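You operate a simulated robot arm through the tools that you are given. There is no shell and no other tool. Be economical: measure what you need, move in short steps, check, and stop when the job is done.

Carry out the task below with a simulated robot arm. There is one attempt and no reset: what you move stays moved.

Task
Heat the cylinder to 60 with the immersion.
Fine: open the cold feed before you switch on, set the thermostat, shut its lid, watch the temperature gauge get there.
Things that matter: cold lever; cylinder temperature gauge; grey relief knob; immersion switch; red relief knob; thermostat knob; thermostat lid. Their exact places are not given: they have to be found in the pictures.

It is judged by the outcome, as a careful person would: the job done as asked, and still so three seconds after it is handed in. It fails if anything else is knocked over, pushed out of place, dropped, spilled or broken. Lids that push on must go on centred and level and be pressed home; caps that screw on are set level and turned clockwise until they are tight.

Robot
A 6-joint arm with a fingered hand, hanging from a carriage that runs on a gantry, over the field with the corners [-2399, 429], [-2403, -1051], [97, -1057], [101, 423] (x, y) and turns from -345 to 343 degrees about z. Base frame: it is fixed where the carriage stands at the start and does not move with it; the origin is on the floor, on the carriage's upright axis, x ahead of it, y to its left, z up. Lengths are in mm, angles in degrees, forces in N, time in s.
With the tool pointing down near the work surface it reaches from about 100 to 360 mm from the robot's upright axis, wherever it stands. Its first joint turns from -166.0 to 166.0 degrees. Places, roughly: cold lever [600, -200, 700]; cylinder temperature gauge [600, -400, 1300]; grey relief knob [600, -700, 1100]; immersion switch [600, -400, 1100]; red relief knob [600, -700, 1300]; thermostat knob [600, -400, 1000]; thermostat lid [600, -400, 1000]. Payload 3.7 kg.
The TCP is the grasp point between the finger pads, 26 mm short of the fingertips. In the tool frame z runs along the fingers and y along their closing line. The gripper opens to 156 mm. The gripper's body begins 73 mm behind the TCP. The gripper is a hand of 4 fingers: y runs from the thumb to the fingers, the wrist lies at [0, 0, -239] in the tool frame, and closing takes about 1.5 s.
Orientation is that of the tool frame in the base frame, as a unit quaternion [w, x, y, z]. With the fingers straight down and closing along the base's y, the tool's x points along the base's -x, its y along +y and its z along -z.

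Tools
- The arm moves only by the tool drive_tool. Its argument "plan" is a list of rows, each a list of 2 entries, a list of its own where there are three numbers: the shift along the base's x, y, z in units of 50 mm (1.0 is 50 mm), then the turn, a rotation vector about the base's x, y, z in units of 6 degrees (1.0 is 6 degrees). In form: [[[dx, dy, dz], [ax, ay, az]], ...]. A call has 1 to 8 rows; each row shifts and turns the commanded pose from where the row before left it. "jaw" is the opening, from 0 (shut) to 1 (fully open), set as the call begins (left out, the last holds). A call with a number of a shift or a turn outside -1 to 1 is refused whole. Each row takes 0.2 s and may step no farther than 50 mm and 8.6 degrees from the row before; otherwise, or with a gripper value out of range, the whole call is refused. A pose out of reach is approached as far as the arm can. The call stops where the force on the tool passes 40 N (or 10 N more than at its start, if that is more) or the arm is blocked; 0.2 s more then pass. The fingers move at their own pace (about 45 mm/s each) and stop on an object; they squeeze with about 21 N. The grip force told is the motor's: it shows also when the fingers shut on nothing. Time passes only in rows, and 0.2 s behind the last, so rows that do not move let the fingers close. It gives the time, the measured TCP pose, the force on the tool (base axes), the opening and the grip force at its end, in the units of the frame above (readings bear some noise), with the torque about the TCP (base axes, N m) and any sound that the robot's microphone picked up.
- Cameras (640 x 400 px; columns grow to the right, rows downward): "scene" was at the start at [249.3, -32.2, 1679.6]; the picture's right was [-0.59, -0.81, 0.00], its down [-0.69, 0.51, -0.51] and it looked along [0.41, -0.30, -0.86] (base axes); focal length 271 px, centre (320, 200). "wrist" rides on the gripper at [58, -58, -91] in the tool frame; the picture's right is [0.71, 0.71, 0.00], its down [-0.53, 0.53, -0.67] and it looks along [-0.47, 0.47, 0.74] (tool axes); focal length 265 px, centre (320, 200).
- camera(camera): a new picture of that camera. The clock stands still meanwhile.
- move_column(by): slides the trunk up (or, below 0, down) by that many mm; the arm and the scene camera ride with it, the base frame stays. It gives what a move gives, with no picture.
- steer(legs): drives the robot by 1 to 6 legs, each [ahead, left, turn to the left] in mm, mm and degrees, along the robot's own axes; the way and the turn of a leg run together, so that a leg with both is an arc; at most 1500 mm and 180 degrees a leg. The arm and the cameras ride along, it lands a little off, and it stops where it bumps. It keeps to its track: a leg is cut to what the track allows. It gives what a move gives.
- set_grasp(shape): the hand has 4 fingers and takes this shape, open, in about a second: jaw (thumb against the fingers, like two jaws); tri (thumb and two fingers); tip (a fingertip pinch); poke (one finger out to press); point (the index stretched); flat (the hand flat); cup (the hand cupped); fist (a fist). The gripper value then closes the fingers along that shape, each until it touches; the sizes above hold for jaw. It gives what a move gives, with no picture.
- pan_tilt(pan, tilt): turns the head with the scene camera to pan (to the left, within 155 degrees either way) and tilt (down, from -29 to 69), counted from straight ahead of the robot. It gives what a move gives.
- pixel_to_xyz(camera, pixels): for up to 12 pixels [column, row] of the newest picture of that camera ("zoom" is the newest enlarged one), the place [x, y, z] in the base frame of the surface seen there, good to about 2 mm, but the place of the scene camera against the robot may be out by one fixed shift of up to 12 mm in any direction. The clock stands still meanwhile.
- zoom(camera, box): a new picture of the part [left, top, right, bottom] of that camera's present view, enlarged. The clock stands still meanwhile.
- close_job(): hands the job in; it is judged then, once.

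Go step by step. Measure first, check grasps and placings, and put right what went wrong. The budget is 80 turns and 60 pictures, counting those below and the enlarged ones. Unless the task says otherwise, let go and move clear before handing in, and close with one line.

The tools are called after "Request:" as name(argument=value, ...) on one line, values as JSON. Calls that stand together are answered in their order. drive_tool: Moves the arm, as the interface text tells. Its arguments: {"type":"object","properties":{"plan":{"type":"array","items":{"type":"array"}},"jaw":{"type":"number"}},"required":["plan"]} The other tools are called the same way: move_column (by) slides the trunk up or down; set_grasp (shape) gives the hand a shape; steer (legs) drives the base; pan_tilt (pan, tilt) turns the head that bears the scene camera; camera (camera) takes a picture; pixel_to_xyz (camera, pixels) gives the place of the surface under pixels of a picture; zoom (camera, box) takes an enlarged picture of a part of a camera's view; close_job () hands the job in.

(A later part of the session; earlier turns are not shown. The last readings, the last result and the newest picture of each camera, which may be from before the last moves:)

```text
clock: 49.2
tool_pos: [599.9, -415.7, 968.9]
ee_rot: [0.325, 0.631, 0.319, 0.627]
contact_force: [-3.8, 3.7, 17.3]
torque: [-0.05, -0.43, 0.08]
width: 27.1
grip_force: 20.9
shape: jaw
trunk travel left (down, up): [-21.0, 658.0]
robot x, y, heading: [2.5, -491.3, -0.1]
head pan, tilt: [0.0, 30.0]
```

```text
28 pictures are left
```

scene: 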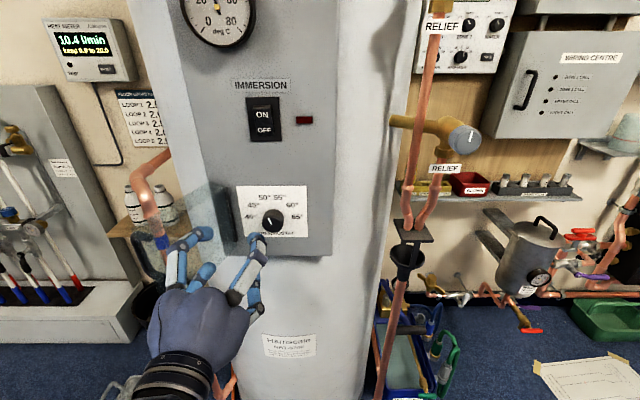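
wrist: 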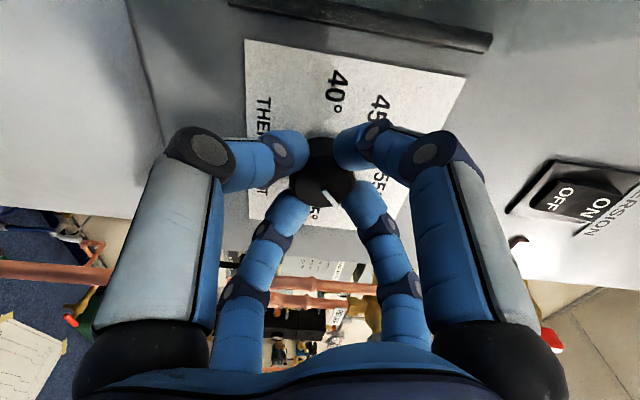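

The knob followed. Release, back off and check the pointer.

Request:
drive_tool(plan=[[[0, 0, 0], [0, 0, 0]], [[0, 0, 0], [0, 0, 0]], [[0, 0, 0], [0, 0, 0]], [[0, 0, 0], [0, 0, 0]], [[-0.5, 0, 0], [0, 0, 0]], [[-0.5, 0, 0], [0, 0, 0]], [[-0.5, 0, 0], [0, 0, 0]], [[0, 0, 0], [0, 0, 0]]], jaw=0.45)

Request:
zoom(camera="wrist", box=[220, 20, 440, 160])

Request:
zoom(camera="scene", box=[180, 150, 340, 270])

```text
clock: 51.0
tool_pos: [554.7, -410.3, 944.1]
ee_rot: [0.328, 0.631, 0.318, 0.628]
contact_force: [0.0, -0.8, -0.2]
torque: [-0.02, -0.03, 0.01]
width: 69.9
grip_force: 0.1
shape: jaw
out of reach, approached as far as the arm can: row 6, 7
trunk travel left (down, up): [-21.0, 658.0]
robot x, y, heading: [2.7, -491.9, -0.2]
head pan, tilt: [0.0, 30.0]
```

```text
2.86 times, centred on (330, 90) of wrist
```

zoom: 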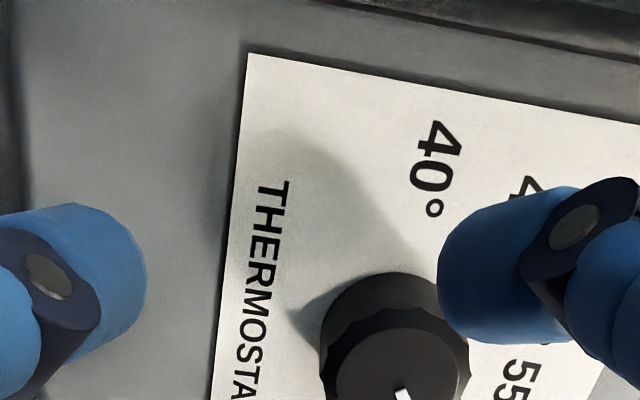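

```text
3.33 times, centred on (260, 210) of scene
```

zoom: 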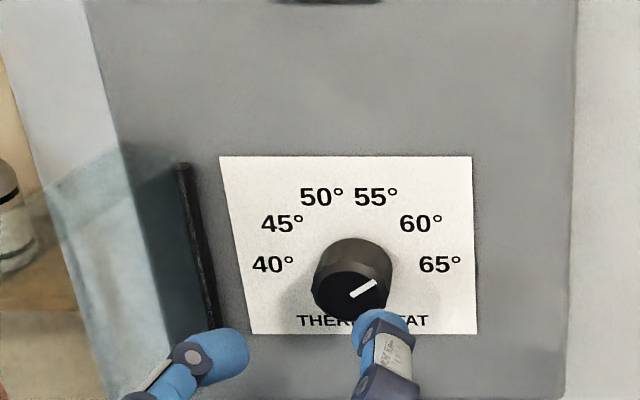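

Pointer at (363,289) now points to 60°. Back the base away, then look at where the lid stands.

Request:
steer(legs=[[-180, 0, 0]])

Request:
drive_tool(plan=[[[0.2, 0, 0.3], [-1, 0, 0]], [[0.2, 0, 0.3], [-1, 0, 0]], [[0.2, 0, 0], [-1, 0, 0]], [[0, 0, 0], [-1, 0, 0]], [[0, 0, 0], [-1, 0, 0]], [[0, 0, 0], [-1, 0, 0]], [[0, 0, 0], [-1, 0, 0]], [[0, 0, 0], [-1, 0, 0]]], jaw=0)

Request:
drive_tool(plan=[[[0, 0, 0], [-1, 0, 0]], [[0, 0, 0], [-1, 0, 0]], [[0, 0, 0], [-1, 0, 0]], [[0, 0, 0], [-1, 0, 0]], [[0, 0, 0], [-1, 0, 0]], [[0, 0, 0], [-1, 0, 0]], [[0, 0, 0], [0, 0, 0]]])

Request:
camera(camera="scene")

```text
clock: 52.5
tool_pos: [372.7, -408.7, 943.9]
ee_rot: [0.325, 0.631, 0.321, 0.627]
contact_force: [-0.9, 0.1, -0.5]
torque: [-0.02, -0.03, -0.04]
width: 69.9
grip_force: 0.0
shape: jaw
trunk travel left (down, up): [-21.0, 658.0]
robot x, y, heading: [-177.9, -495.5, 0.1]
head pan, tilt: [0.0, 30.0]
```

```text
clock: 54.3
tool_pos: [403.3, -408.2, 974.1]
ee_rot: [0.554, 0.443, 0.548, 0.443]
contact_force: [0.7, 0.0, 1.0]
torque: [0.05, 0.02, 0.04]
width: 0.1
grip_force: 20.9
shape: jaw
trunk travel left (down, up): [-21.0, 658.0]
robot x, y, heading: [-179.7, -490.0, -0.1]
head pan, tilt: [0.0, 30.0]
```

```text
clock: 55.9
tool_pos: [404.7, -408.2, 974.7]
ee_rot: [0.664, 0.25, 0.658, 0.253]
contact_force: [0.4, -0.6, -0.6]
torque: [0.01, 0.02, 0.02]
width: 0.0
grip_force: 20.9
shape: jaw
trunk travel left (down, up): [-21.0, 658.0]
robot x, y, heading: [-178.4, -492.1, 0.2]
head pan, tilt: [0.0, 30.0]
```

```text
25 pictures are left
```

scene: 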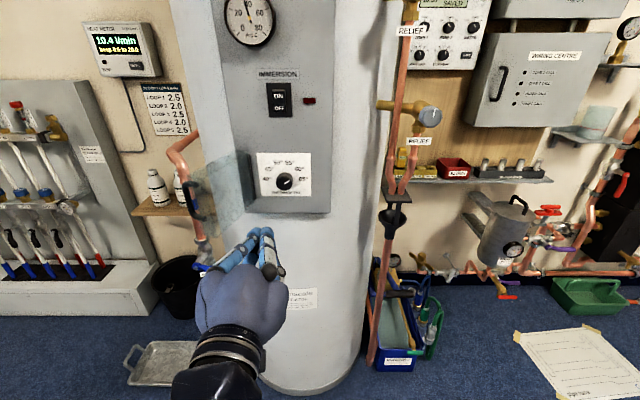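

Request:
zoom(camera="scene", box=[170, 130, 290, 230])

Request:
pixel_to_xyz(camera="scene", pixels=[[192, 186], [194, 196], [200, 215], [190, 200], [240, 180], [285, 183], [197, 216], [186, 186]])

```text
4.00 times, centred on (230, 180) of scene
```

zoom: 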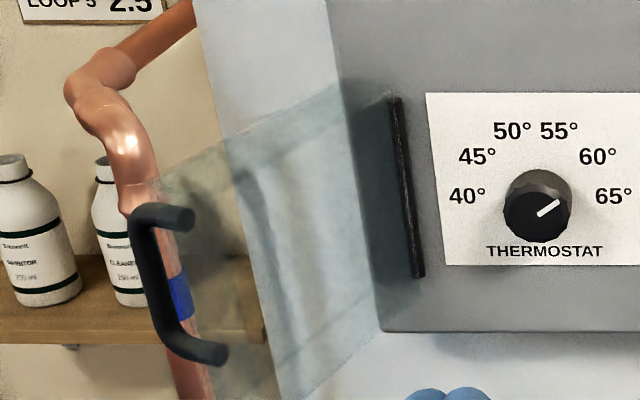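

```text
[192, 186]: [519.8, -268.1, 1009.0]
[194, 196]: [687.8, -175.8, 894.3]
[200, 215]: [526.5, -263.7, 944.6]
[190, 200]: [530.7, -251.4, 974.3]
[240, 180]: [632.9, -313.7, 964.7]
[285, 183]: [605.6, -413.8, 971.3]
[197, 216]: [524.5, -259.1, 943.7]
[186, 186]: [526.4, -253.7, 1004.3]
```

Lid is about 130° open, its handle near (534,-262), facing away. I go round its outer side with the fist of closed fingers, then sweep it back toward -y.

Request:
steer(legs=[[0, 200, 0], [135, 0, 0]])

Request:
camera(camera="scene")

```text
clock: 58.4
tool_pos: [541.1, -205.8, 975.8]
ee_rot: [0.664, 0.25, 0.658, 0.254]
contact_force: [0.4, 0.4, 0.3]
torque: [0.01, 0.01, -0.02]
width: 0.1
grip_force: 20.2
shape: jaw
trunk travel left (down, up): [-21.0, 658.0]
robot x, y, heading: [-42.8, -291.7, -0.1]
head pan, tilt: [0.0, 30.0]
```

```text
23 pictures are left
```

scene: 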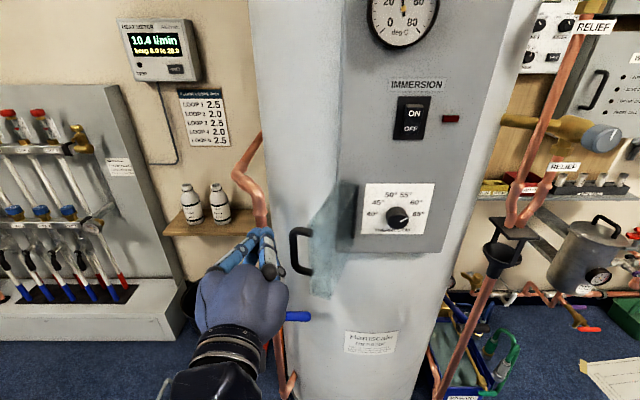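

Hand is on the outer side of the lid. Sweep -y slowly.

Request:
drive_tool(plan=[[[0, -0.4, 0], [0, 0, 0]], [[0, -0.35, 0], [0, 0, 0]], [[0, -0.35, 0], [0, 0, 0]], [[0, -0.35, 0], [0, 0, 0]], [[0, -0.35, 0], [0, 0, 0]], [[0, -0.35, 0], [0, 0, 0]], [[0, -0.35, 0], [0, 0, 0]], [[0, 0, 0], [0, 0, 0]]])

Request:
camera(camera="scene")

```text
clock: 60.2
tool_pos: [540.7, -307.4, 996.8]
ee_rot: [0.67, 0.255, 0.652, 0.246]
contact_force: [-1.0, 1.1, -0.1]
torque: [0.02, -0.01, 0.02]
width: 0.2
grip_force: 21.1
shape: jaw
out of reach, approached as far as the arm can: row 5, 6, 7
trunk travel left (down, up): [-21.0, 658.0]
robot x, y, heading: [-42.2, -291.3, -0.1]
head pan, tilt: [0.0, 30.0]
```

```text
22 pictures are left
```

scene: 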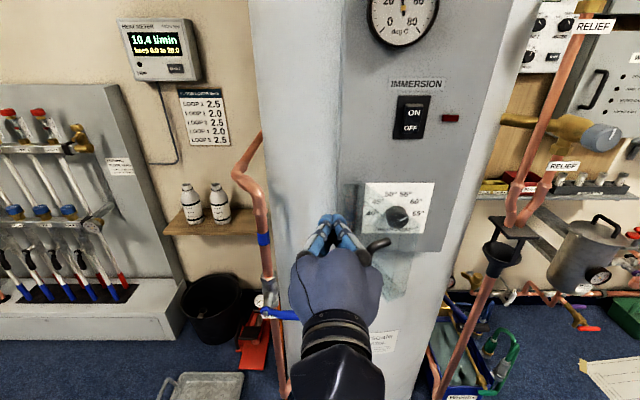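

The lid has swung back to under 90°. I continue with a base sidestep.

Request:
steer(legs=[[0, -80, 0]])

Request:
camera(camera="scene")

```text
clock: 61.3
tool_pos: [539.9, -388.8, 996.4]
ee_rot: [0.671, 0.255, 0.652, 0.246]
contact_force: [0.1, -0.3, -0.3]
torque: [-0.01, 0.0, -0.02]
width: 0.0
grip_force: 20.7
shape: jaw
trunk travel left (down, up): [-21.0, 658.0]
robot x, y, heading: [-41.8, -374.6, -0.0]
head pan, tilt: [0.0, 30.0]
```

```text
21 pictures are left
```

scene: 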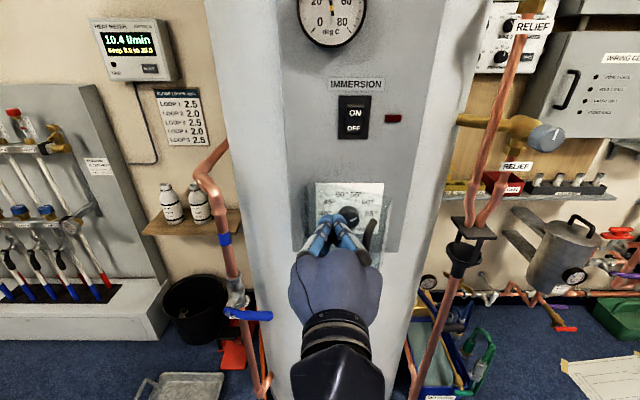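

Lid about 40° from shut. Sidestep a bit more, then press forward on the pane.

Request:
steer(legs=[[0, -35, 0]])

Request:
drive_tool(plan=[[[0.2, 0, -0.1], [0, 0, 0]], [[0.2, 0, -0.1], [0, 0, 0]], [[0.2, 0, -0.1], [0, 0, 0]], [[0.1, 0, 0], [0, 0, 0]], [[0.1, 0, 0], [0, 0, 0]], [[0, 0, 0], [0, 0, 0]]])

Request:
camera(camera="scene")

```text
clock: 62.2
tool_pos: [541.6, -423.9, 997.3]
ee_rot: [0.67, 0.255, 0.652, 0.245]
contact_force: [-0.3, -1.5, -0.1]
torque: [-0.02, 0.03, 0.02]
width: 0.0
grip_force: 21.1
shape: jaw
trunk travel left (down, up): [-21.0, 658.0]
robot x, y, heading: [-39.9, -406.5, -0.0]
head pan, tilt: [0.0, 30.0]
```

```text
clock: 63.6
tool_pos: [566.9, -427.5, 998.2]
ee_rot: [0.67, 0.256, 0.652, 0.246]
contact_force: [-0.1, 0.6, -0.7]
torque: [-0.01, -0.01, 0.0]
width: 0.1
grip_force: 21.4
shape: jaw
out of reach, approached as far as the arm can: row 1, 2, 3, 4
trunk travel left (down, up): [-21.0, 658.0]
robot x, y, heading: [-43.7, -404.1, 0.0]
head pan, tilt: [0.0, 30.0]
```

```text
20 pictures are left
```

scene: 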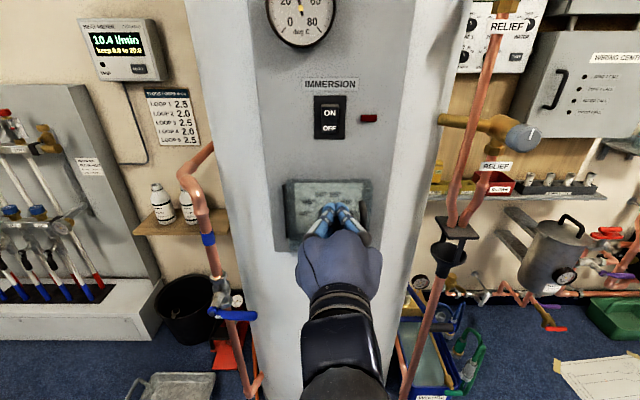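

Nearly shut; press a little further until contact force shows.

Request:
drive_tool(plan=[[[0.12, 0, 0], [0, 0, 0]], [[0.12, 0, 0], [0, 0, 0]], [[0.1, 0, 0], [0, 0, 0]], [[0.1, 0, 0], [0, 0, 0]], [[0, 0, 0], [0, 0, 0]]])

Request:
zoom(camera="scene", box=[270, 150, 400, 260])

```text
clock: 64.2
tool_pos: [571.0, -428.0, 999.3]
ee_rot: [0.672, 0.255, 0.65, 0.246]
contact_force: [-32.3, -1.0, -4.7]
torque: [-0.01, 0.35, 0.23]
width: 0.0
grip_force: 21.1
shape: jaw
trunk travel left (down, up): [-21.0, 658.0]
robot x, y, heading: [-43.4, -407.9, -0.1]
head pan, tilt: [0.0, 30.0]
stopped in row 3: the force on the tool passed its limit at 44 N (the readings are from after the stop); the commanded pose is now the measured one
```

```text
3.64 times, centred on (335, 205) of scene
```

zoom: 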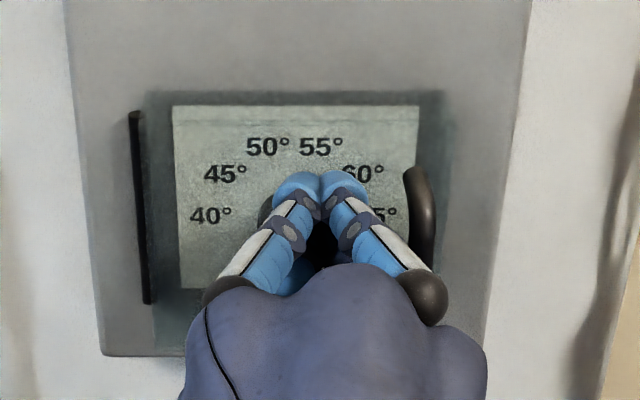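

The lid met its stop (44 N) and looks shut. Now back off, roll the hand level and pitch it 45° down for the cold lever.

Request:
steer(legs=[[-160, 0, 0], [0, 85, 0]])

Request:
zoom(camera="scene", box=[230, 130, 390, 230])

Request:
drive_tool(plan=[[[0, 0, 0], [-1, 0, 0]], [[0, 0, 0], [-1, 0, 0]], [[0, 0, 0], [-1, 0, 0]], [[0, 0, 0], [-1, 0, 0]], [[0, 0, 0], [-1, 0, 0]], [[0, 0, 0], [-1, 0, 0]], [[0, 0, 0], [-1, 0, 0]], [[0, 0, 0], [0, 0, 0]]])

Request:
set_grasp(shape="poke")

Request:
drive_tool(plan=[[[-0.05, 0, -0.5], [0, 1, 0]], [[-0.1, 0, -0.5], [0, 1, 0]], [[-0.15, 0, -0.5], [0, 1, 0]], [[-0.2, 0, -0.5], [0, 1, 0]], [[-0.2, 0, -0.5], [0, 1, 0]], [[-0.3, 0, -0.5], [0, 1, 0]], [[-0.3, 0, -0.5], [0, 1, 0]], [[0, 0, 0], [0, 0, 0]]])

Request:
camera(camera="scene")

Request:
camera(camera="wrist")

```text
clock: 66.3
tool_pos: [417.2, -343.1, 1001.9]
ee_rot: [0.673, 0.256, 0.649, 0.247]
contact_force: [0.4, -0.5, 0.5]
torque: [0.01, 0.0, -0.01]
width: 0.1
grip_force: 20.5
shape: jaw
trunk travel left (down, up): [-21.0, 658.0]
robot x, y, heading: [-207.1, -323.9, -0.2]
head pan, tilt: [0.0, 30.0]
```

```text
4.00 times, centred on (310, 180) of scene
```

zoom: 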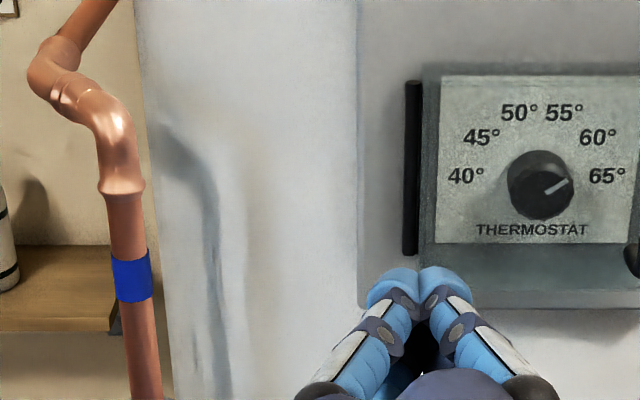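

```text
clock: 68.1
tool_pos: [418.9, -343.1, 1003.2]
ee_rot: [0.72, -0.004, 0.694, -0.002]
contact_force: [0.3, 0.8, 0.0]
torque: [0.02, -0.02, 0.01]
width: 0.0
grip_force: 21.4
shape: jaw
trunk travel left (down, up): [-21.0, 658.0]
robot x, y, heading: [-205.5, -321.0, -0.1]
head pan, tilt: [0.0, 30.0]
```

```text
clock: 69.0
tool_pos: [417.4, -343.4, 1002.4]
ee_rot: [0.719, -0.003, 0.695, -0.002]
contact_force: [0.1, -0.2, -0.1]
torque: [-0.03, -0.03, -0.03]
width: 0.0
grip_force: 0.0
shape: poke
trunk travel left (down, up): [-21.0, 658.0]
robot x, y, heading: [-205.0, -323.9, -0.1]
head pan, tilt: [0.0, 30.0]
```

```text
clock: 70.8
tool_pos: [449.2, -340.0, 779.7]
ee_rot: [0.423, -0.003, 0.906, -0.001]
contact_force: [0.5, 0.2, -1.0]
torque: [-0.02, 0.02, 0.01]
width: 0.0
grip_force: 0.0
shape: poke
out of reach, approached as far as the arm can: row 2, 3, 4, 5, 6, 7
trunk travel left (down, up): [-21.0, 658.0]
robot x, y, heading: [-205.3, -321.6, -0.0]
head pan, tilt: [0.0, 30.0]
```

```text
17 pictures are left
```

scene: 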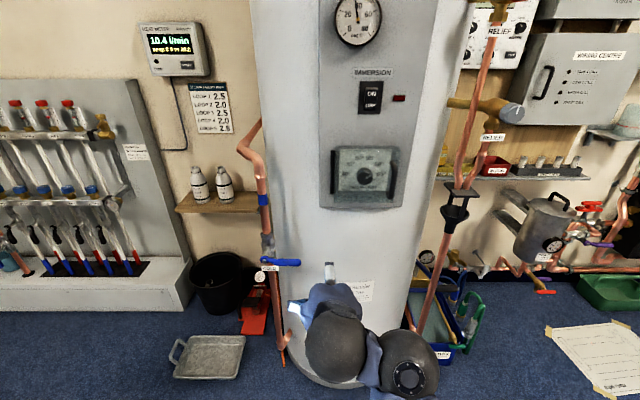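

```text
16 pictures are left
```

wrist: 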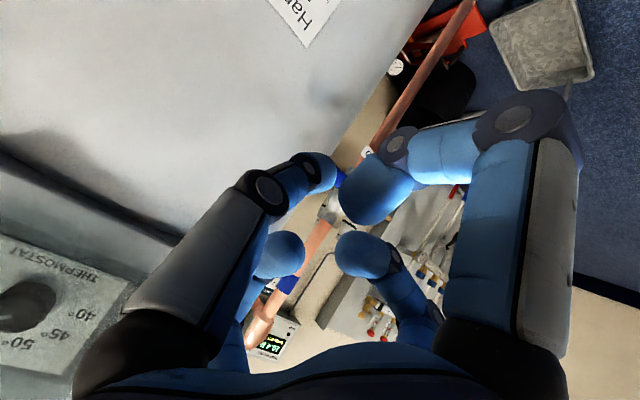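

Poke isn't distinct; I'll use the closed jaw cluster instead. Lower to z≈690 with more pitch, away from the lever.

Request:
set_grasp(shape="jaw")

Request:
drive_tool(plan=[[[-0.5, 0.3, -0.5], [0, 0.7, 0]], [[-0.5, 0.3, -0.5], [0, 0.7, 0]], [[-0.5, 0.2, -0.5], [0, 0.7, 0]], [[0, 0.2, -0.3], [0, 0.4, 0]], [[0, 0, 0], [0, 0, 0]], [[0, 0, 0], [0, 0, 0]], [[0, 0, 0], [0, 0, 0]], [[0, 0, 0], [0, 0, 0]]], jaw=0)

```text
clock: 71.7
tool_pos: [449.5, -339.5, 778.3]
ee_rot: [0.423, -0.004, 0.906, -0.001]
contact_force: [-0.2, 0.2, 0.9]
torque: [0.0, -0.01, 0.01]
width: 155.9
grip_force: 0.0
shape: jaw
trunk travel left (down, up): [-21.0, 658.0]
robot x, y, heading: [-205.5, -324.6, -0.0]
head pan, tilt: [0.0, 30.0]
```

```text
clock: 73.5
tool_pos: [416.3, -285.0, 663.5]
ee_rot: [0.301, -0.004, 0.954, 0.0]
contact_force: [-0.7, -0.4, 1.2]
torque: [0.03, 0.02, -0.03]
width: 0.2
grip_force: 0.1
shape: jaw
out of reach, approached as far as the arm can: row 1, 2, 3
trunk travel left (down, up): [-21.0, 658.0]
robot x, y, heading: [-205.0, -321.8, 0.1]
head pan, tilt: [0.0, 30.0]
```

Pushing from below with a steep hand would slip, so instead I'll pinch the lever front-to-back with the "tip" shape from above, letting it pivot in the pinch. Roll the hand 90° about its axis while rising to z≈790.

Request:
set_grasp(shape="tip")

Request:
drive_tool(plan=[[[0, 0, 0.4], [0.57, 0, -0.82]], [[0, 0, 0.4], [0.57, 0, -0.82]], [[0, 0, 0.4], [0.57, 0, -0.82]], [[0, 0, 0.4], [0.57, 0, -0.82]], [[0, 0, 0.4], [0.57, 0, -0.82]], [[0, 0, 0.4], [0.57, 0, -0.82]], [[0, 0, 0.2], [0.57, 0, -0.82]], [[0, 0, 0], [0.57, 0, -0.82]]], jaw=0.4)

Request:
drive_tool(plan=[[[0, 0, 0], [0.57, 0, -0.82]], [[0, 0, 0], [0.57, 0, -0.82]], [[0, 0, 0], [0.57, 0, -0.82]], [[0, 0, 0], [0.57, 0, -0.82]], [[0, 0, 0], [0.57, 0, -0.82]], [[0, 0, 0], [0.57, 0, -0.82]], [[0, 0, 0], [0.57, 0, -0.82]], [[0, 0, 0], [0, 0, 0]]])

```text
clock: 74.4
tool_pos: [417.3, -286.0, 663.6]
ee_rot: [0.302, -0.004, 0.953, -0.001]
contact_force: [0.3, -0.1, -0.1]
torque: [0.01, 0.0, 0.01]
width: 156.2
grip_force: 0.1
shape: tip
trunk travel left (down, up): [-21.0, 658.0]
robot x, y, heading: [-206.1, -322.8, -0.0]
head pan, tilt: [0.0, 30.0]
```

```text
clock: 76.2
tool_pos: [455.9, -280.9, 779.8]
ee_rot: [0.276, 0.386, 0.872, 0.12]
contact_force: [-1.1, 0.9, 0.7]
torque: [0.02, 0.01, -0.01]
width: 62.9
grip_force: 0.0
shape: tip
out of reach, approached as far as the arm can: row 1, 2, 3, 4, 5, 6
trunk travel left (down, up): [-21.0, 658.0]
robot x, y, heading: [-205.0, -321.4, -0.0]
head pan, tilt: [0.0, 30.0]
```

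```text
clock: 78.0
tool_pos: [456.4, -282.0, 779.3]
ee_rot: [0.215, 0.673, 0.676, 0.21]
contact_force: [0.2, 0.9, 0.4]
torque: [-0.01, 0.03, -0.02]
width: 62.8
grip_force: 0.0
shape: tip
trunk travel left (down, up): [-21.0, 658.0]
robot x, y, heading: [-201.4, -326.7, -0.1]
head pan, tilt: [0.0, 30.0]
```

Reached, rolled. Steer closer and look with the wrist camera to locate the lever precisely.

Request:
steer(legs=[[70, 35, 0]])

Request:
camera(camera="wrist")

```text
clock: 79.1
tool_pos: [526.0, -246.1, 779.4]
ee_rot: [0.214, 0.673, 0.676, 0.21]
contact_force: [0.2, 0.3, 0.1]
torque: [0.0, 0.04, 0.03]
width: 62.4
grip_force: 0.1
shape: tip
trunk travel left (down, up): [-21.0, 658.0]
robot x, y, heading: [-139.7, -283.7, -0.3]
head pan, tilt: [0.0, 30.0]
```

```text
15 pictures are left
```

wrist: 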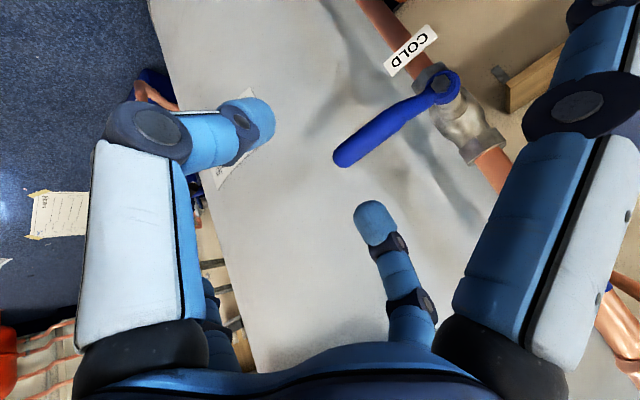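

Request:
pixel_to_xyz(camera="wrist", pixels=[[342, 157], [360, 143], [380, 127], [400, 113], [420, 100], [443, 85], [438, 90], [470, 120], [490, 165], [380, 20], [345, 163], [262, 120]])

```text
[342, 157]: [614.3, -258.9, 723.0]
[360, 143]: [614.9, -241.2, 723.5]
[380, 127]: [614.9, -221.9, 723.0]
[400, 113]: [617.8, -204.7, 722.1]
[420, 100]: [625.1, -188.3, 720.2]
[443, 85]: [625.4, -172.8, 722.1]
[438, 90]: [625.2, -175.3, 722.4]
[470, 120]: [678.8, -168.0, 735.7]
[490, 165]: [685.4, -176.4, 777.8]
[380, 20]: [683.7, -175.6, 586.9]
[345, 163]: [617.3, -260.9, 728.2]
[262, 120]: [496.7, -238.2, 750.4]
```

Lever: front x≈614.5 (centre ≈620), y -265…-172 (pivot), z≈723. Steer 53 ahead, then descend along the hand's axis onto it.

Request:
steer(legs=[[53, 0, 0]])

Request:
drive_tool(plan=[[[0.2, 0, -0.3], [0, 0, 0]], [[0.2, 0, -0.3], [0, 0, 0]], [[0.2, 0, -0.28], [0, 0, 0]], [[0.2, 0, -0.26], [0, 0, 0]], [[0, 0, 0], [0, 0, 0]]])

Request:
camera(camera="wrist")

```text
clock: 80.0
tool_pos: [578.3, -246.7, 779.4]
ee_rot: [0.215, 0.672, 0.677, 0.209]
contact_force: [-0.1, -0.9, -0.3]
torque: [0.03, 0.01, -0.01]
width: 62.6
grip_force: 0.1
shape: tip
trunk travel left (down, up): [-21.0, 658.0]
robot x, y, heading: [-85.3, -289.6, 0.0]
head pan, tilt: [0.0, 30.0]
```

```text
clock: 81.2
tool_pos: [622.2, -239.6, 735.4]
ee_rot: [0.207, 0.668, 0.679, 0.223]
contact_force: [0.0, 0.2, 0.0]
torque: [0.02, 0.0, -0.02]
width: 62.5
grip_force: 0.0
shape: tip
out of reach, approached as far as the arm can: row 3, 4
trunk travel left (down, up): [-21.0, 658.0]
robot x, y, heading: [-82.2, -286.8, -0.1]
head pan, tilt: [0.0, 30.0]
```

```text
14 pictures are left
```

wrist: 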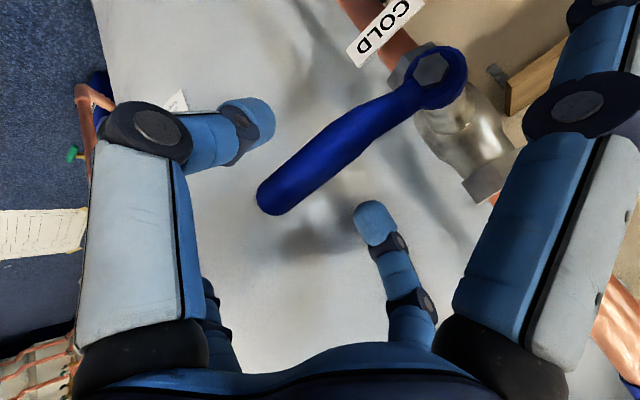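

Lever lies between thumb and finger. Lower the trunk 13 mm and close.

Request:
move_column(by=-14)

Request:
drive_tool(plan=[[[0, 0, 0], [0, 0, 0]], [[0, 0, 0], [0, 0, 0]], [[0, 0, 0], [0, 0, 0]], [[0, 0, 0], [0, 0, 0]], [[0, 0, 0], [0, 0, 0]]], jaw=0)

Request:
camera(camera="wrist")

```text
clock: 81.8
tool_pos: [623.3, -238.8, 722.0]
ee_rot: [0.208, 0.668, 0.679, 0.223]
contact_force: [-0.6, 0.8, 0.0]
torque: [-0.03, -0.02, 0.01]
width: 62.6
grip_force: 0.1
shape: tip
trunk travel left (down, up): [-7.0, 672.0]
robot x, y, heading: [-84.6, -288.5, 0.1]
head pan, tilt: [0.0, 30.0]
```

```text
clock: 83.0
tool_pos: [623.5, -240.1, 723.5]
ee_rot: [0.207, 0.668, 0.678, 0.224]
contact_force: [2.8, -0.8, -2.3]
torque: [-0.02, -0.01, 0.0]
width: 0.0
grip_force: 21.2
shape: tip
trunk travel left (down, up): [-7.0, 672.0]
robot x, y, heading: [-82.0, -284.7, -0.1]
head pan, tilt: [0.0, 30.0]
```

```text
13 pictures are left
```

wrist: 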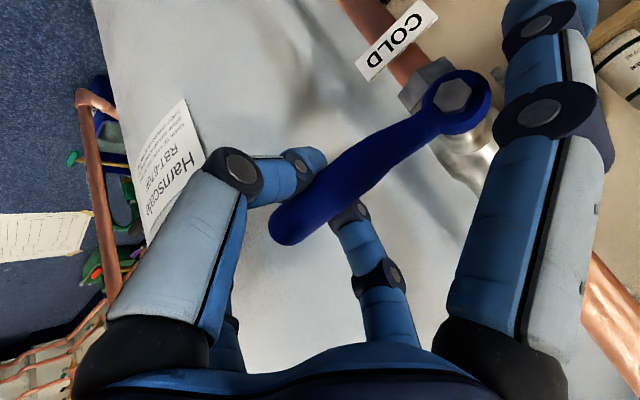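

Fingers are hooked under the lever. Lift along the arc, gently, first 30°.

Request:
drive_tool(plan=[[[0, 0.01, 0.17], [0, 0, 0]], [[0, 0.04, 0.17], [0, 0, 0]], [[0, 0.05, 0.17], [0, 0, 0]], [[0, 0.08, 0.16], [0, 0, 0]], [[0, 0, 0], [0, 0, 0]]])

```text
clock: 84.2
tool_pos: [623.3, -231.8, 756.8]
ee_rot: [0.208, 0.669, 0.678, 0.224]
contact_force: [1.0, -4.9, 0.5]
torque: [-0.08, 0.01, 0.05]
width: 0.0
grip_force: 21.0
shape: tip
trunk travel left (down, up): [-7.0, 672.0]
robot x, y, heading: [-81.1, -283.2, -0.0]
head pan, tilt: [0.0, 30.0]
```

Moves freely with little force. Continue the arc to vertical.

Request:
drive_tool(plan=[[[0, 0.1, 0.14], [0, 0, 0]], [[0, 0.11, 0.14], [0, 0, 0]], [[0, 0.14, 0.11], [0, 0, 0]], [[0, 0.14, 0.1], [0, 0, 0]], [[0, 0.16, 0.07], [0, 0, 0]], [[0, 0.16, 0.06], [0, 0, 0]], [[0, 0.17, 0.04], [0, 0, 0]], [[0, 0, 0], [0, 0, 0]]])

Request:
camera(camera="wrist")

```text
clock: 86.0
tool_pos: [623.9, -187.1, 789.2]
ee_rot: [0.209, 0.67, 0.677, 0.223]
contact_force: [-0.4, -16.1, -1.3]
torque: [-0.31, 0.0, 0.0]
width: 0.0
grip_force: 21.2
shape: tip
trunk travel left (down, up): [-7.0, 672.0]
robot x, y, heading: [-83.5, -283.6, -0.3]
head pan, tilt: [0.0, 30.0]
```

```text
12 pictures are left
```

wrist: 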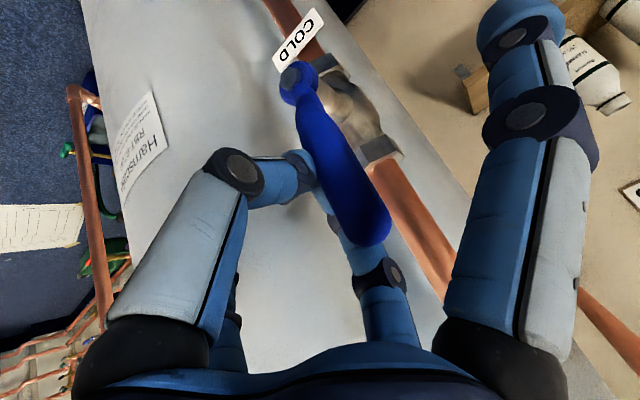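

The lever is almost parallel with the pipe. Push a bit more +y to its stop.

Request:
drive_tool(plan=[[[0, 0.14, 0], [0, 0, 0]], [[0, 0.14, 0], [0, 0, 0]], [[0, 0.12, -0.02], [0, 0, 0]], [[0, 0, 0], [0, 0, 0]]])

Request:
pixel_to_xyz(camera="wrist", pixels=[[300, 85], [370, 225]])

```text
clock: 86.7
tool_pos: [624.7, -187.0, 789.0]
ee_rot: [0.212, 0.676, 0.671, 0.221]
contact_force: [-2.9, -19.5, 0.8]
torque: [-0.28, 0.04, -0.02]
width: 0.1
grip_force: 21.1
shape: tip
trunk travel left (down, up): [-7.0, 672.0]
robot x, y, heading: [-81.0, -284.8, -0.1]
head pan, tilt: [0.0, 30.0]
stopped in row 3: the force on the tool passed its limit at 42 N (the readings are from after the stop); the commanded pose is now the measured one
```

```text
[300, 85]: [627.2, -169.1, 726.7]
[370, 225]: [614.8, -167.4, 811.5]
```

The lever is vertical (y -169→-167 over its length) and at its stop: cold open. Release and withdraw along the hand's axis.

Request:
drive_tool(plan=[[[0, 0, 0], [0, 0, 0]], [[0, 0, 0], [0, 0, 0]], [[0, 0, 0], [0, 0, 0]], [[0, 0, 0], [0, 0, 0]], [[-0.2, 0, 0.3], [0, 0, 0]], [[-0.2, 0, 0.3], [0, 0, 0]], [[-0.2, 0, 0.3], [0, 0, 0]], [[-0.2, 0, 0.3], [0, 0, 0]]], jaw=0.45)

Request:
steer(legs=[[-150, 0, 0]])

Request:
camera(camera="scene")

```text
clock: 88.5
tool_pos: [584.5, -177.6, 849.8]
ee_rot: [0.209, 0.673, 0.674, 0.223]
contact_force: [1.1, 0.7, 0.2]
torque: [-0.02, 0.0, -0.02]
width: 70.0
grip_force: 0.0
shape: tip
trunk travel left (down, up): [-7.0, 672.0]
robot x, y, heading: [-81.3, -284.1, -0.5]
head pan, tilt: [0.0, 30.0]
```

```text
clock: 89.8
tool_pos: [434.1, -177.2, 848.7]
ee_rot: [0.21, 0.673, 0.673, 0.223]
contact_force: [-0.5, 0.7, 0.6]
torque: [-0.03, -0.02, -0.02]
width: 70.2
grip_force: 0.1
shape: tip
trunk travel left (down, up): [-7.0, 672.0]
robot x, y, heading: [-229.3, -285.7, -0.5]
head pan, tilt: [0.0, 30.0]
```

```text
11 pictures are left
```

scene: 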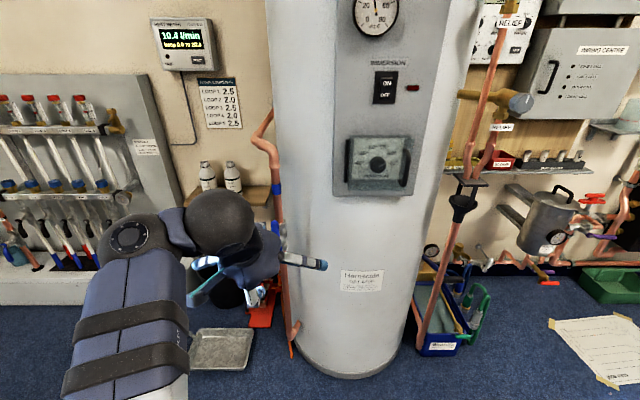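

Lever up along the pipe, lid shut. Now level the hand (pitch -55°), shut the fingers, and raise the trunk to switch height.

Request:
set_grasp(shape="jaw")

Request:
drive_tool(plan=[[[0.1, 0, 0.5], [0, -1, 0]], [[0.1, 0, 0.5], [0, -1, 0]], [[0, 0, 0.4], [0, -1, 0]], [[0, 0, 0.4], [0, -1, 0]], [[0, 0, 0.3], [0, -1, 0]], [[-0.1, 0, 0.3], [0, -1, 0]], [[-0.2, 0, 0.2], [0, -1, 0]], [[-0.2, 0, 0.2], [0, -1, 0]]], jaw=0)

Request:
drive_tool(plan=[[[-0.1, 0, 0], [0, -0.6, 0]], [[-0.1, 0, 0], [0, -0.6, 0]], [[0, 0, 0], [0, 0, 0]]])

Request:
move_column(by=165)

```text
clock: 90.7
tool_pos: [434.7, -178.5, 849.2]
ee_rot: [0.21, 0.673, 0.673, 0.223]
contact_force: [0.3, -0.1, 0.7]
torque: [0.02, -0.03, -0.06]
width: 155.9
grip_force: 0.1
shape: jaw
trunk travel left (down, up): [-7.0, 672.0]
robot x, y, heading: [-235.3, -287.6, -0.1]
head pan, tilt: [0.0, 30.0]
```

```text
clock: 92.5
tool_pos: [423.5, -177.3, 989.0]
ee_rot: [0.466, 0.523, 0.529, 0.479]
contact_force: [0.1, 0.0, -0.3]
torque: [0.01, -0.03, -0.01]
width: 0.2
grip_force: 0.1
shape: jaw
out of reach, approached as far as the arm can: row 3
trunk travel left (down, up): [-7.0, 672.0]
robot x, y, heading: [-234.1, -288.3, -0.3]
head pan, tilt: [0.0, 30.0]
```

```text
clock: 93.3
tool_pos: [414.4, -176.0, 989.6]
ee_rot: [0.498, 0.494, 0.498, 0.51]
contact_force: [-0.2, 0.4, 0.2]
torque: [-0.04, 0.02, 0.0]
width: 0.3
grip_force: 20.6
shape: jaw
trunk travel left (down, up): [-7.0, 672.0]
robot x, y, heading: [-234.1, -285.5, -0.1]
head pan, tilt: [0.0, 30.0]
```

```text
clock: 95.2
tool_pos: [413.7, -177.2, 1154.4]
ee_rot: [0.498, 0.494, 0.499, 0.509]
contact_force: [-0.2, -0.2, -0.3]
torque: [-0.02, -0.01, 0.03]
width: 0.0
grip_force: 21.1
shape: jaw
trunk travel left (down, up): [-172.0, 507.0]
robot x, y, heading: [-231.3, -285.6, -0.2]
head pan, tilt: [0.0, 30.0]
```

Level at z 1154. Move in front of the switch and check by wrist camera.

Request:
steer(legs=[[0, -235, 0], [140, 0, 0]])

Request:
camera(camera="wrist")

```text
clock: 97.9
tool_pos: [551.6, -413.2, 1152.8]
ee_rot: [0.499, 0.493, 0.499, 0.51]
contact_force: [-0.2, -0.3, -0.2]
torque: [-0.03, 0.01, -0.02]
width: 0.2
grip_force: 20.9
shape: jaw
trunk travel left (down, up): [-172.0, 507.0]
robot x, y, heading: [-94.0, -520.7, -0.3]
head pan, tilt: [0.0, 30.0]
```

```text
10 pictures are left
```

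wrist: 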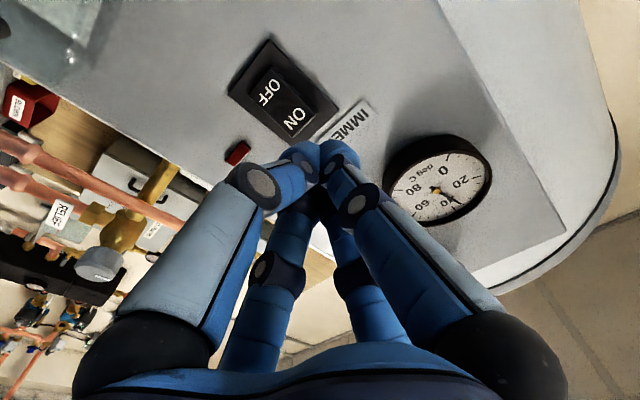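

Request:
pixel_to_xyz(camera="wrist", pixels=[[258, 85], [295, 118], [308, 122], [325, 108], [265, 90], [250, 100], [338, 103], [305, 103], [312, 112], [240, 150]])

```text
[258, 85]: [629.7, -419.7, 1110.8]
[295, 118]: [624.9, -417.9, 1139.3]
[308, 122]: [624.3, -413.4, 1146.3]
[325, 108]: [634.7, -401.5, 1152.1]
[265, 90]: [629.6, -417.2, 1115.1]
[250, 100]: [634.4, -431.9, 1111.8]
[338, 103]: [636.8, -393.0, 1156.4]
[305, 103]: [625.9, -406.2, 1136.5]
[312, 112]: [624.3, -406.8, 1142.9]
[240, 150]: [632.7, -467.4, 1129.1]
```

ON end is at (624,-413,1143). Align at z 1145 and press forward in small steps, stopping on force.

Request:
drive_tool(plan=[[[0.3, 0, -0.16], [0, 0, 0]], [[0.3, 0, 0], [0, 0, 0]], [[0.14, 0, 0], [0, 0, 0]], [[0, 0, 0], [0, 0, 0]]])

Request:
drive_tool(plan=[[[0.08, 0, 0], [0, 0, 0]], [[0.08, 0, 0], [0, 0, 0]], [[0.08, 0, 0], [0, 0, 0]], [[0.08, 0, 0], [0, 0, 0]], [[0, 0, 0], [0, 0, 0]]])

```text
clock: 98.9
tool_pos: [589.1, -411.2, 1146.7]
ee_rot: [0.498, 0.493, 0.499, 0.51]
contact_force: [0.6, 0.2, 0.1]
torque: [0.0, 0.01, -0.02]
width: 0.3
grip_force: 21.0
shape: jaw
trunk travel left (down, up): [-172.0, 507.0]
robot x, y, heading: [-97.7, -519.4, 0.2]
head pan, tilt: [0.0, 30.0]
```

```text
clock: 100.0
tool_pos: [597.1, -413.0, 1146.8]
ee_rot: [0.498, 0.493, 0.497, 0.512]
contact_force: [-31.3, -3.7, -2.4]
torque: [0.0, 0.19, -0.36]
width: 0.0
grip_force: 20.9
shape: jaw
trunk travel left (down, up): [-172.0, 507.0]
robot x, y, heading: [-96.4, -522.4, -0.1]
head pan, tilt: [0.0, 30.0]
stopped in row 5: the force on the tool passed its limit at 43 N (the readings are from after the stop); the commanded pose is now the measured one
```

Force reached 43 N. Back off 30 mm and see whether the switch has gone over and the lamp is lit.

Request:
drive_tool(plan=[[[-0.3, 0, 0], [0, 0, 0]], [[-0.3, 0, 0], [0, 0, 0]], [[0, 0, 0], [0, 0, 0]]])

Request:
zoom(camera="wrist", box=[190, 0, 510, 200])

```text
clock: 100.8
tool_pos: [573.8, -413.2, 1147.6]
ee_rot: [0.499, 0.491, 0.497, 0.512]
contact_force: [-0.3, -0.4, 0.5]
torque: [-0.01, -0.02, 0.04]
width: 0.0
grip_force: 21.0
shape: jaw
trunk travel left (down, up): [-172.0, 507.0]
robot x, y, heading: [-98.7, -525.8, -0.2]
head pan, tilt: [0.0, 30.0]
```

```text
2.00 times, centred on (350, 100) of wrist
```

zoom: 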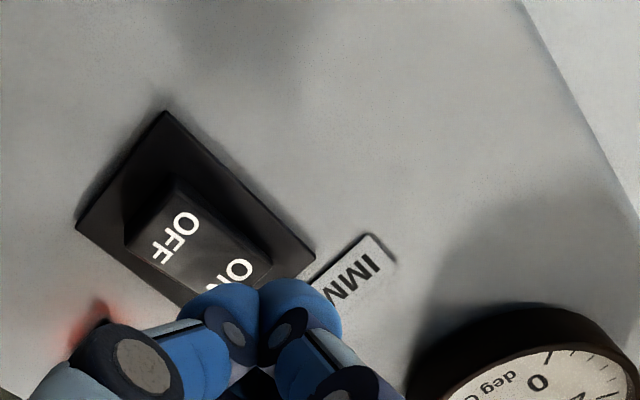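

The rocker has tipped (OFF end out) and a red lamp glow shows. Back away and watch the gauges.

Request:
steer(legs=[[-180, 0, 0]])

Request:
pan_tilt(pan=5, tilt=15)

Request:
camera(camera="scene")

```text
clock: 102.3
tool_pos: [392.4, -413.3, 1148.8]
ee_rot: [0.5, 0.493, 0.496, 0.511]
contact_force: [-0.6, -0.1, -0.3]
torque: [0.02, 0.0, -0.01]
width: 0.1
grip_force: 20.8
shape: jaw
trunk travel left (down, up): [-172.0, 507.0]
robot x, y, heading: [-275.7, -519.8, -0.2]
head pan, tilt: [0.0, 30.0]
```

```text
clock: 103.1
tool_pos: [392.2, -412.9, 1149.0]
ee_rot: [0.5, 0.492, 0.496, 0.511]
contact_force: [-0.1, 0.4, 0.3]
torque: [0.03, -0.01, 0.01]
width: 0.0
grip_force: 20.6
shape: jaw
trunk travel left (down, up): [-172.0, 507.0]
robot x, y, heading: [-278.1, -522.0, -0.2]
head pan, tilt: [5.0, 15.0]
```

```text
8 pictures are left
```

scene: 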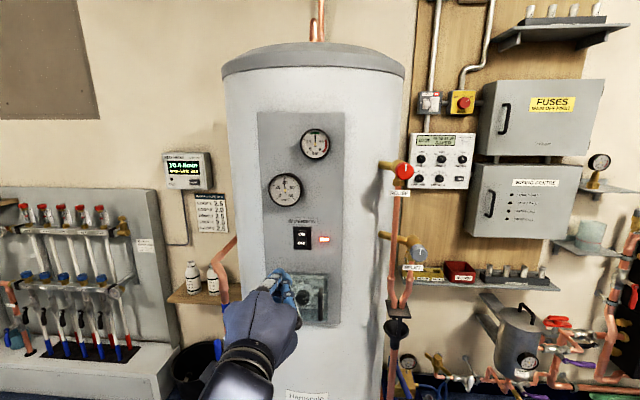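

The lamp is lit. Let time pass with still rows, then read the gauges.

Request:
drive_tool(plan=[[[0, 0, 0], [0, 0, 0]], [[0, 0, 0], [0, 0, 0]], [[0, 0, 0], [0, 0, 0]], [[0, 0, 0], [0, 0, 0]], [[0, 0, 0], [0, 0, 0]], [[0, 0, 0], [0, 0, 0]], [[0, 0, 0], [0, 0, 0]], [[0, 0, 0], [0, 0, 0]]])

Request:
drive_tool(plan=[[[0, 0, 0], [0, 0, 0]], [[0, 0, 0], [0, 0, 0]], [[0, 0, 0], [0, 0, 0]], [[0, 0, 0], [0, 0, 0]], [[0, 0, 0], [0, 0, 0]], [[0, 0, 0], [0, 0, 0]], [[0, 0, 0], [0, 0, 0]], [[0, 0, 0], [0, 0, 0]]])

Request:
zoom(camera="scene", box=[255, 115, 415, 215])

```text
clock: 104.9
tool_pos: [392.1, -412.4, 1149.5]
ee_rot: [0.501, 0.492, 0.496, 0.511]
contact_force: [0.2, -0.2, 0.6]
torque: [-0.04, 0.03, 0.03]
width: 0.1
grip_force: 20.7
shape: jaw
trunk travel left (down, up): [-172.0, 507.0]
robot x, y, heading: [-276.4, -521.6, -0.3]
head pan, tilt: [5.0, 15.0]
```

```text
clock: 106.7
tool_pos: [392.0, -412.8, 1148.2]
ee_rot: [0.5, 0.493, 0.496, 0.511]
contact_force: [0.8, 0.4, -0.2]
torque: [-0.04, -0.01, 0.0]
width: 0.0
grip_force: 21.2
shape: jaw
trunk travel left (down, up): [-172.0, 507.0]
robot x, y, heading: [-277.1, -523.0, -0.3]
head pan, tilt: [5.0, 15.0]
```

```text
4.00 times, centred on (335, 165) of scene
```

zoom: 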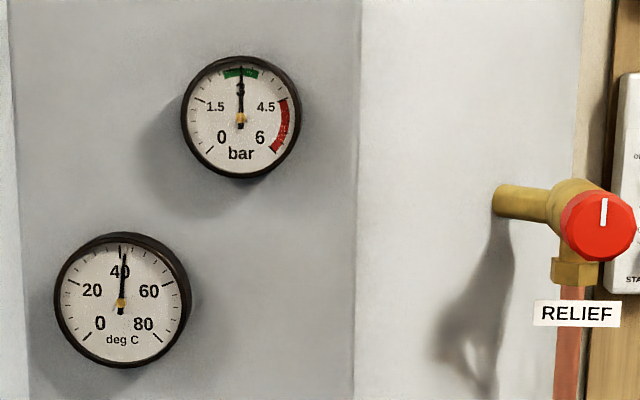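

Gauge has risen from 37 to about 41; pressure steady at 3 bar. Wait longer.

Request:
drive_tool(plan=[[[0, 0, 0], [0, 0, 0]], [[0, 0, 0], [0, 0, 0]], [[0, 0, 0], [0, 0, 0]], [[0, 0, 0], [0, 0, 0]], [[0, 0, 0], [0, 0, 0]], [[0, 0, 0], [0, 0, 0]], [[0, 0, 0], [0, 0, 0]], [[0, 0, 0], [0, 0, 0]]])

Request:
drive_tool(plan=[[[0, 0, 0], [0, 0, 0]], [[0, 0, 0], [0, 0, 0]], [[0, 0, 0], [0, 0, 0]], [[0, 0, 0], [0, 0, 0]], [[0, 0, 0], [0, 0, 0]], [[0, 0, 0], [0, 0, 0]], [[0, 0, 0], [0, 0, 0]], [[0, 0, 0], [0, 0, 0]]])

Request:
drive_tool(plan=[[[0, 0, 0], [0, 0, 0]], [[0, 0, 0], [0, 0, 0]], [[0, 0, 0], [0, 0, 0]], [[0, 0, 0], [0, 0, 0]], [[0, 0, 0], [0, 0, 0]], [[0, 0, 0], [0, 0, 0]], [[0, 0, 0], [0, 0, 0]], [[0, 0, 0], [0, 0, 0]]])

Request:
drive_tool(plan=[[[0, 0, 0], [0, 0, 0]], [[0, 0, 0], [0, 0, 0]], [[0, 0, 0], [0, 0, 0]], [[0, 0, 0], [0, 0, 0]], [[0, 0, 0], [0, 0, 0]], [[0, 0, 0], [0, 0, 0]], [[0, 0, 0], [0, 0, 0]], [[0, 0, 0], [0, 0, 0]]])

Request:
drive_tool(plan=[[[0, 0, 0], [0, 0, 0]], [[0, 0, 0], [0, 0, 0]], [[0, 0, 0], [0, 0, 0]], [[0, 0, 0], [0, 0, 0]], [[0, 0, 0], [0, 0, 0]], [[0, 0, 0], [0, 0, 0]], [[0, 0, 0], [0, 0, 0]], [[0, 0, 0], [0, 0, 0]]])

Request:
zoom(camera="scene", box=[255, 115, 415, 215])

```text
clock: 108.5
tool_pos: [393.0, -412.4, 1149.4]
ee_rot: [0.5, 0.493, 0.496, 0.511]
contact_force: [1.1, -0.3, 0.2]
torque: [-0.01, -0.03, -0.03]
width: 0.0
grip_force: 21.6
shape: jaw
trunk travel left (down, up): [-172.0, 507.0]
robot x, y, heading: [-278.9, -522.0, -0.3]
head pan, tilt: [5.0, 15.0]
```

```text
clock: 110.3
tool_pos: [392.4, -412.8, 1147.2]
ee_rot: [0.5, 0.492, 0.496, 0.511]
contact_force: [0.1, 0.3, -0.2]
torque: [0.01, 0.03, -0.02]
width: 0.0
grip_force: 20.6
shape: jaw
trunk travel left (down, up): [-172.0, 507.0]
robot x, y, heading: [-276.9, -520.4, -0.2]
head pan, tilt: [5.0, 15.0]
```

```text
clock: 112.1
tool_pos: [391.9, -412.6, 1148.2]
ee_rot: [0.5, 0.492, 0.497, 0.511]
contact_force: [0.0, 0.1, 0.5]
torque: [-0.02, -0.01, -0.03]
width: 0.2
grip_force: 20.6
shape: jaw
trunk travel left (down, up): [-172.0, 507.0]
robot x, y, heading: [-275.2, -520.7, -0.1]
head pan, tilt: [5.0, 15.0]
```

```text
clock: 113.9
tool_pos: [393.0, -412.3, 1149.9]
ee_rot: [0.501, 0.493, 0.496, 0.511]
contact_force: [0.2, 0.2, 0.6]
torque: [0.01, 0.03, 0.01]
width: 0.1
grip_force: 20.3
shape: jaw
trunk travel left (down, up): [-172.0, 507.0]
robot x, y, heading: [-279.2, -522.7, -0.2]
head pan, tilt: [5.0, 15.0]
```

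```text
clock: 115.7
tool_pos: [392.8, -412.7, 1147.6]
ee_rot: [0.5, 0.492, 0.496, 0.511]
contact_force: [0.8, -0.8, 0.3]
torque: [0.01, -0.04, -0.01]
width: 0.0
grip_force: 20.9
shape: jaw
trunk travel left (down, up): [-172.0, 507.0]
robot x, y, heading: [-277.3, -524.6, -0.2]
head pan, tilt: [5.0, 15.0]
```

```text
4.00 times, centred on (335, 165) of scene
```

zoom: 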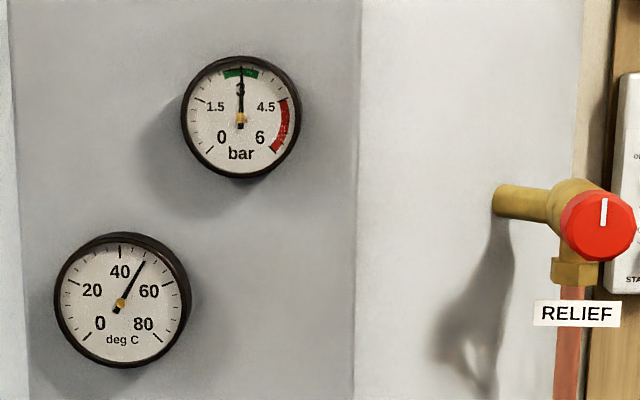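

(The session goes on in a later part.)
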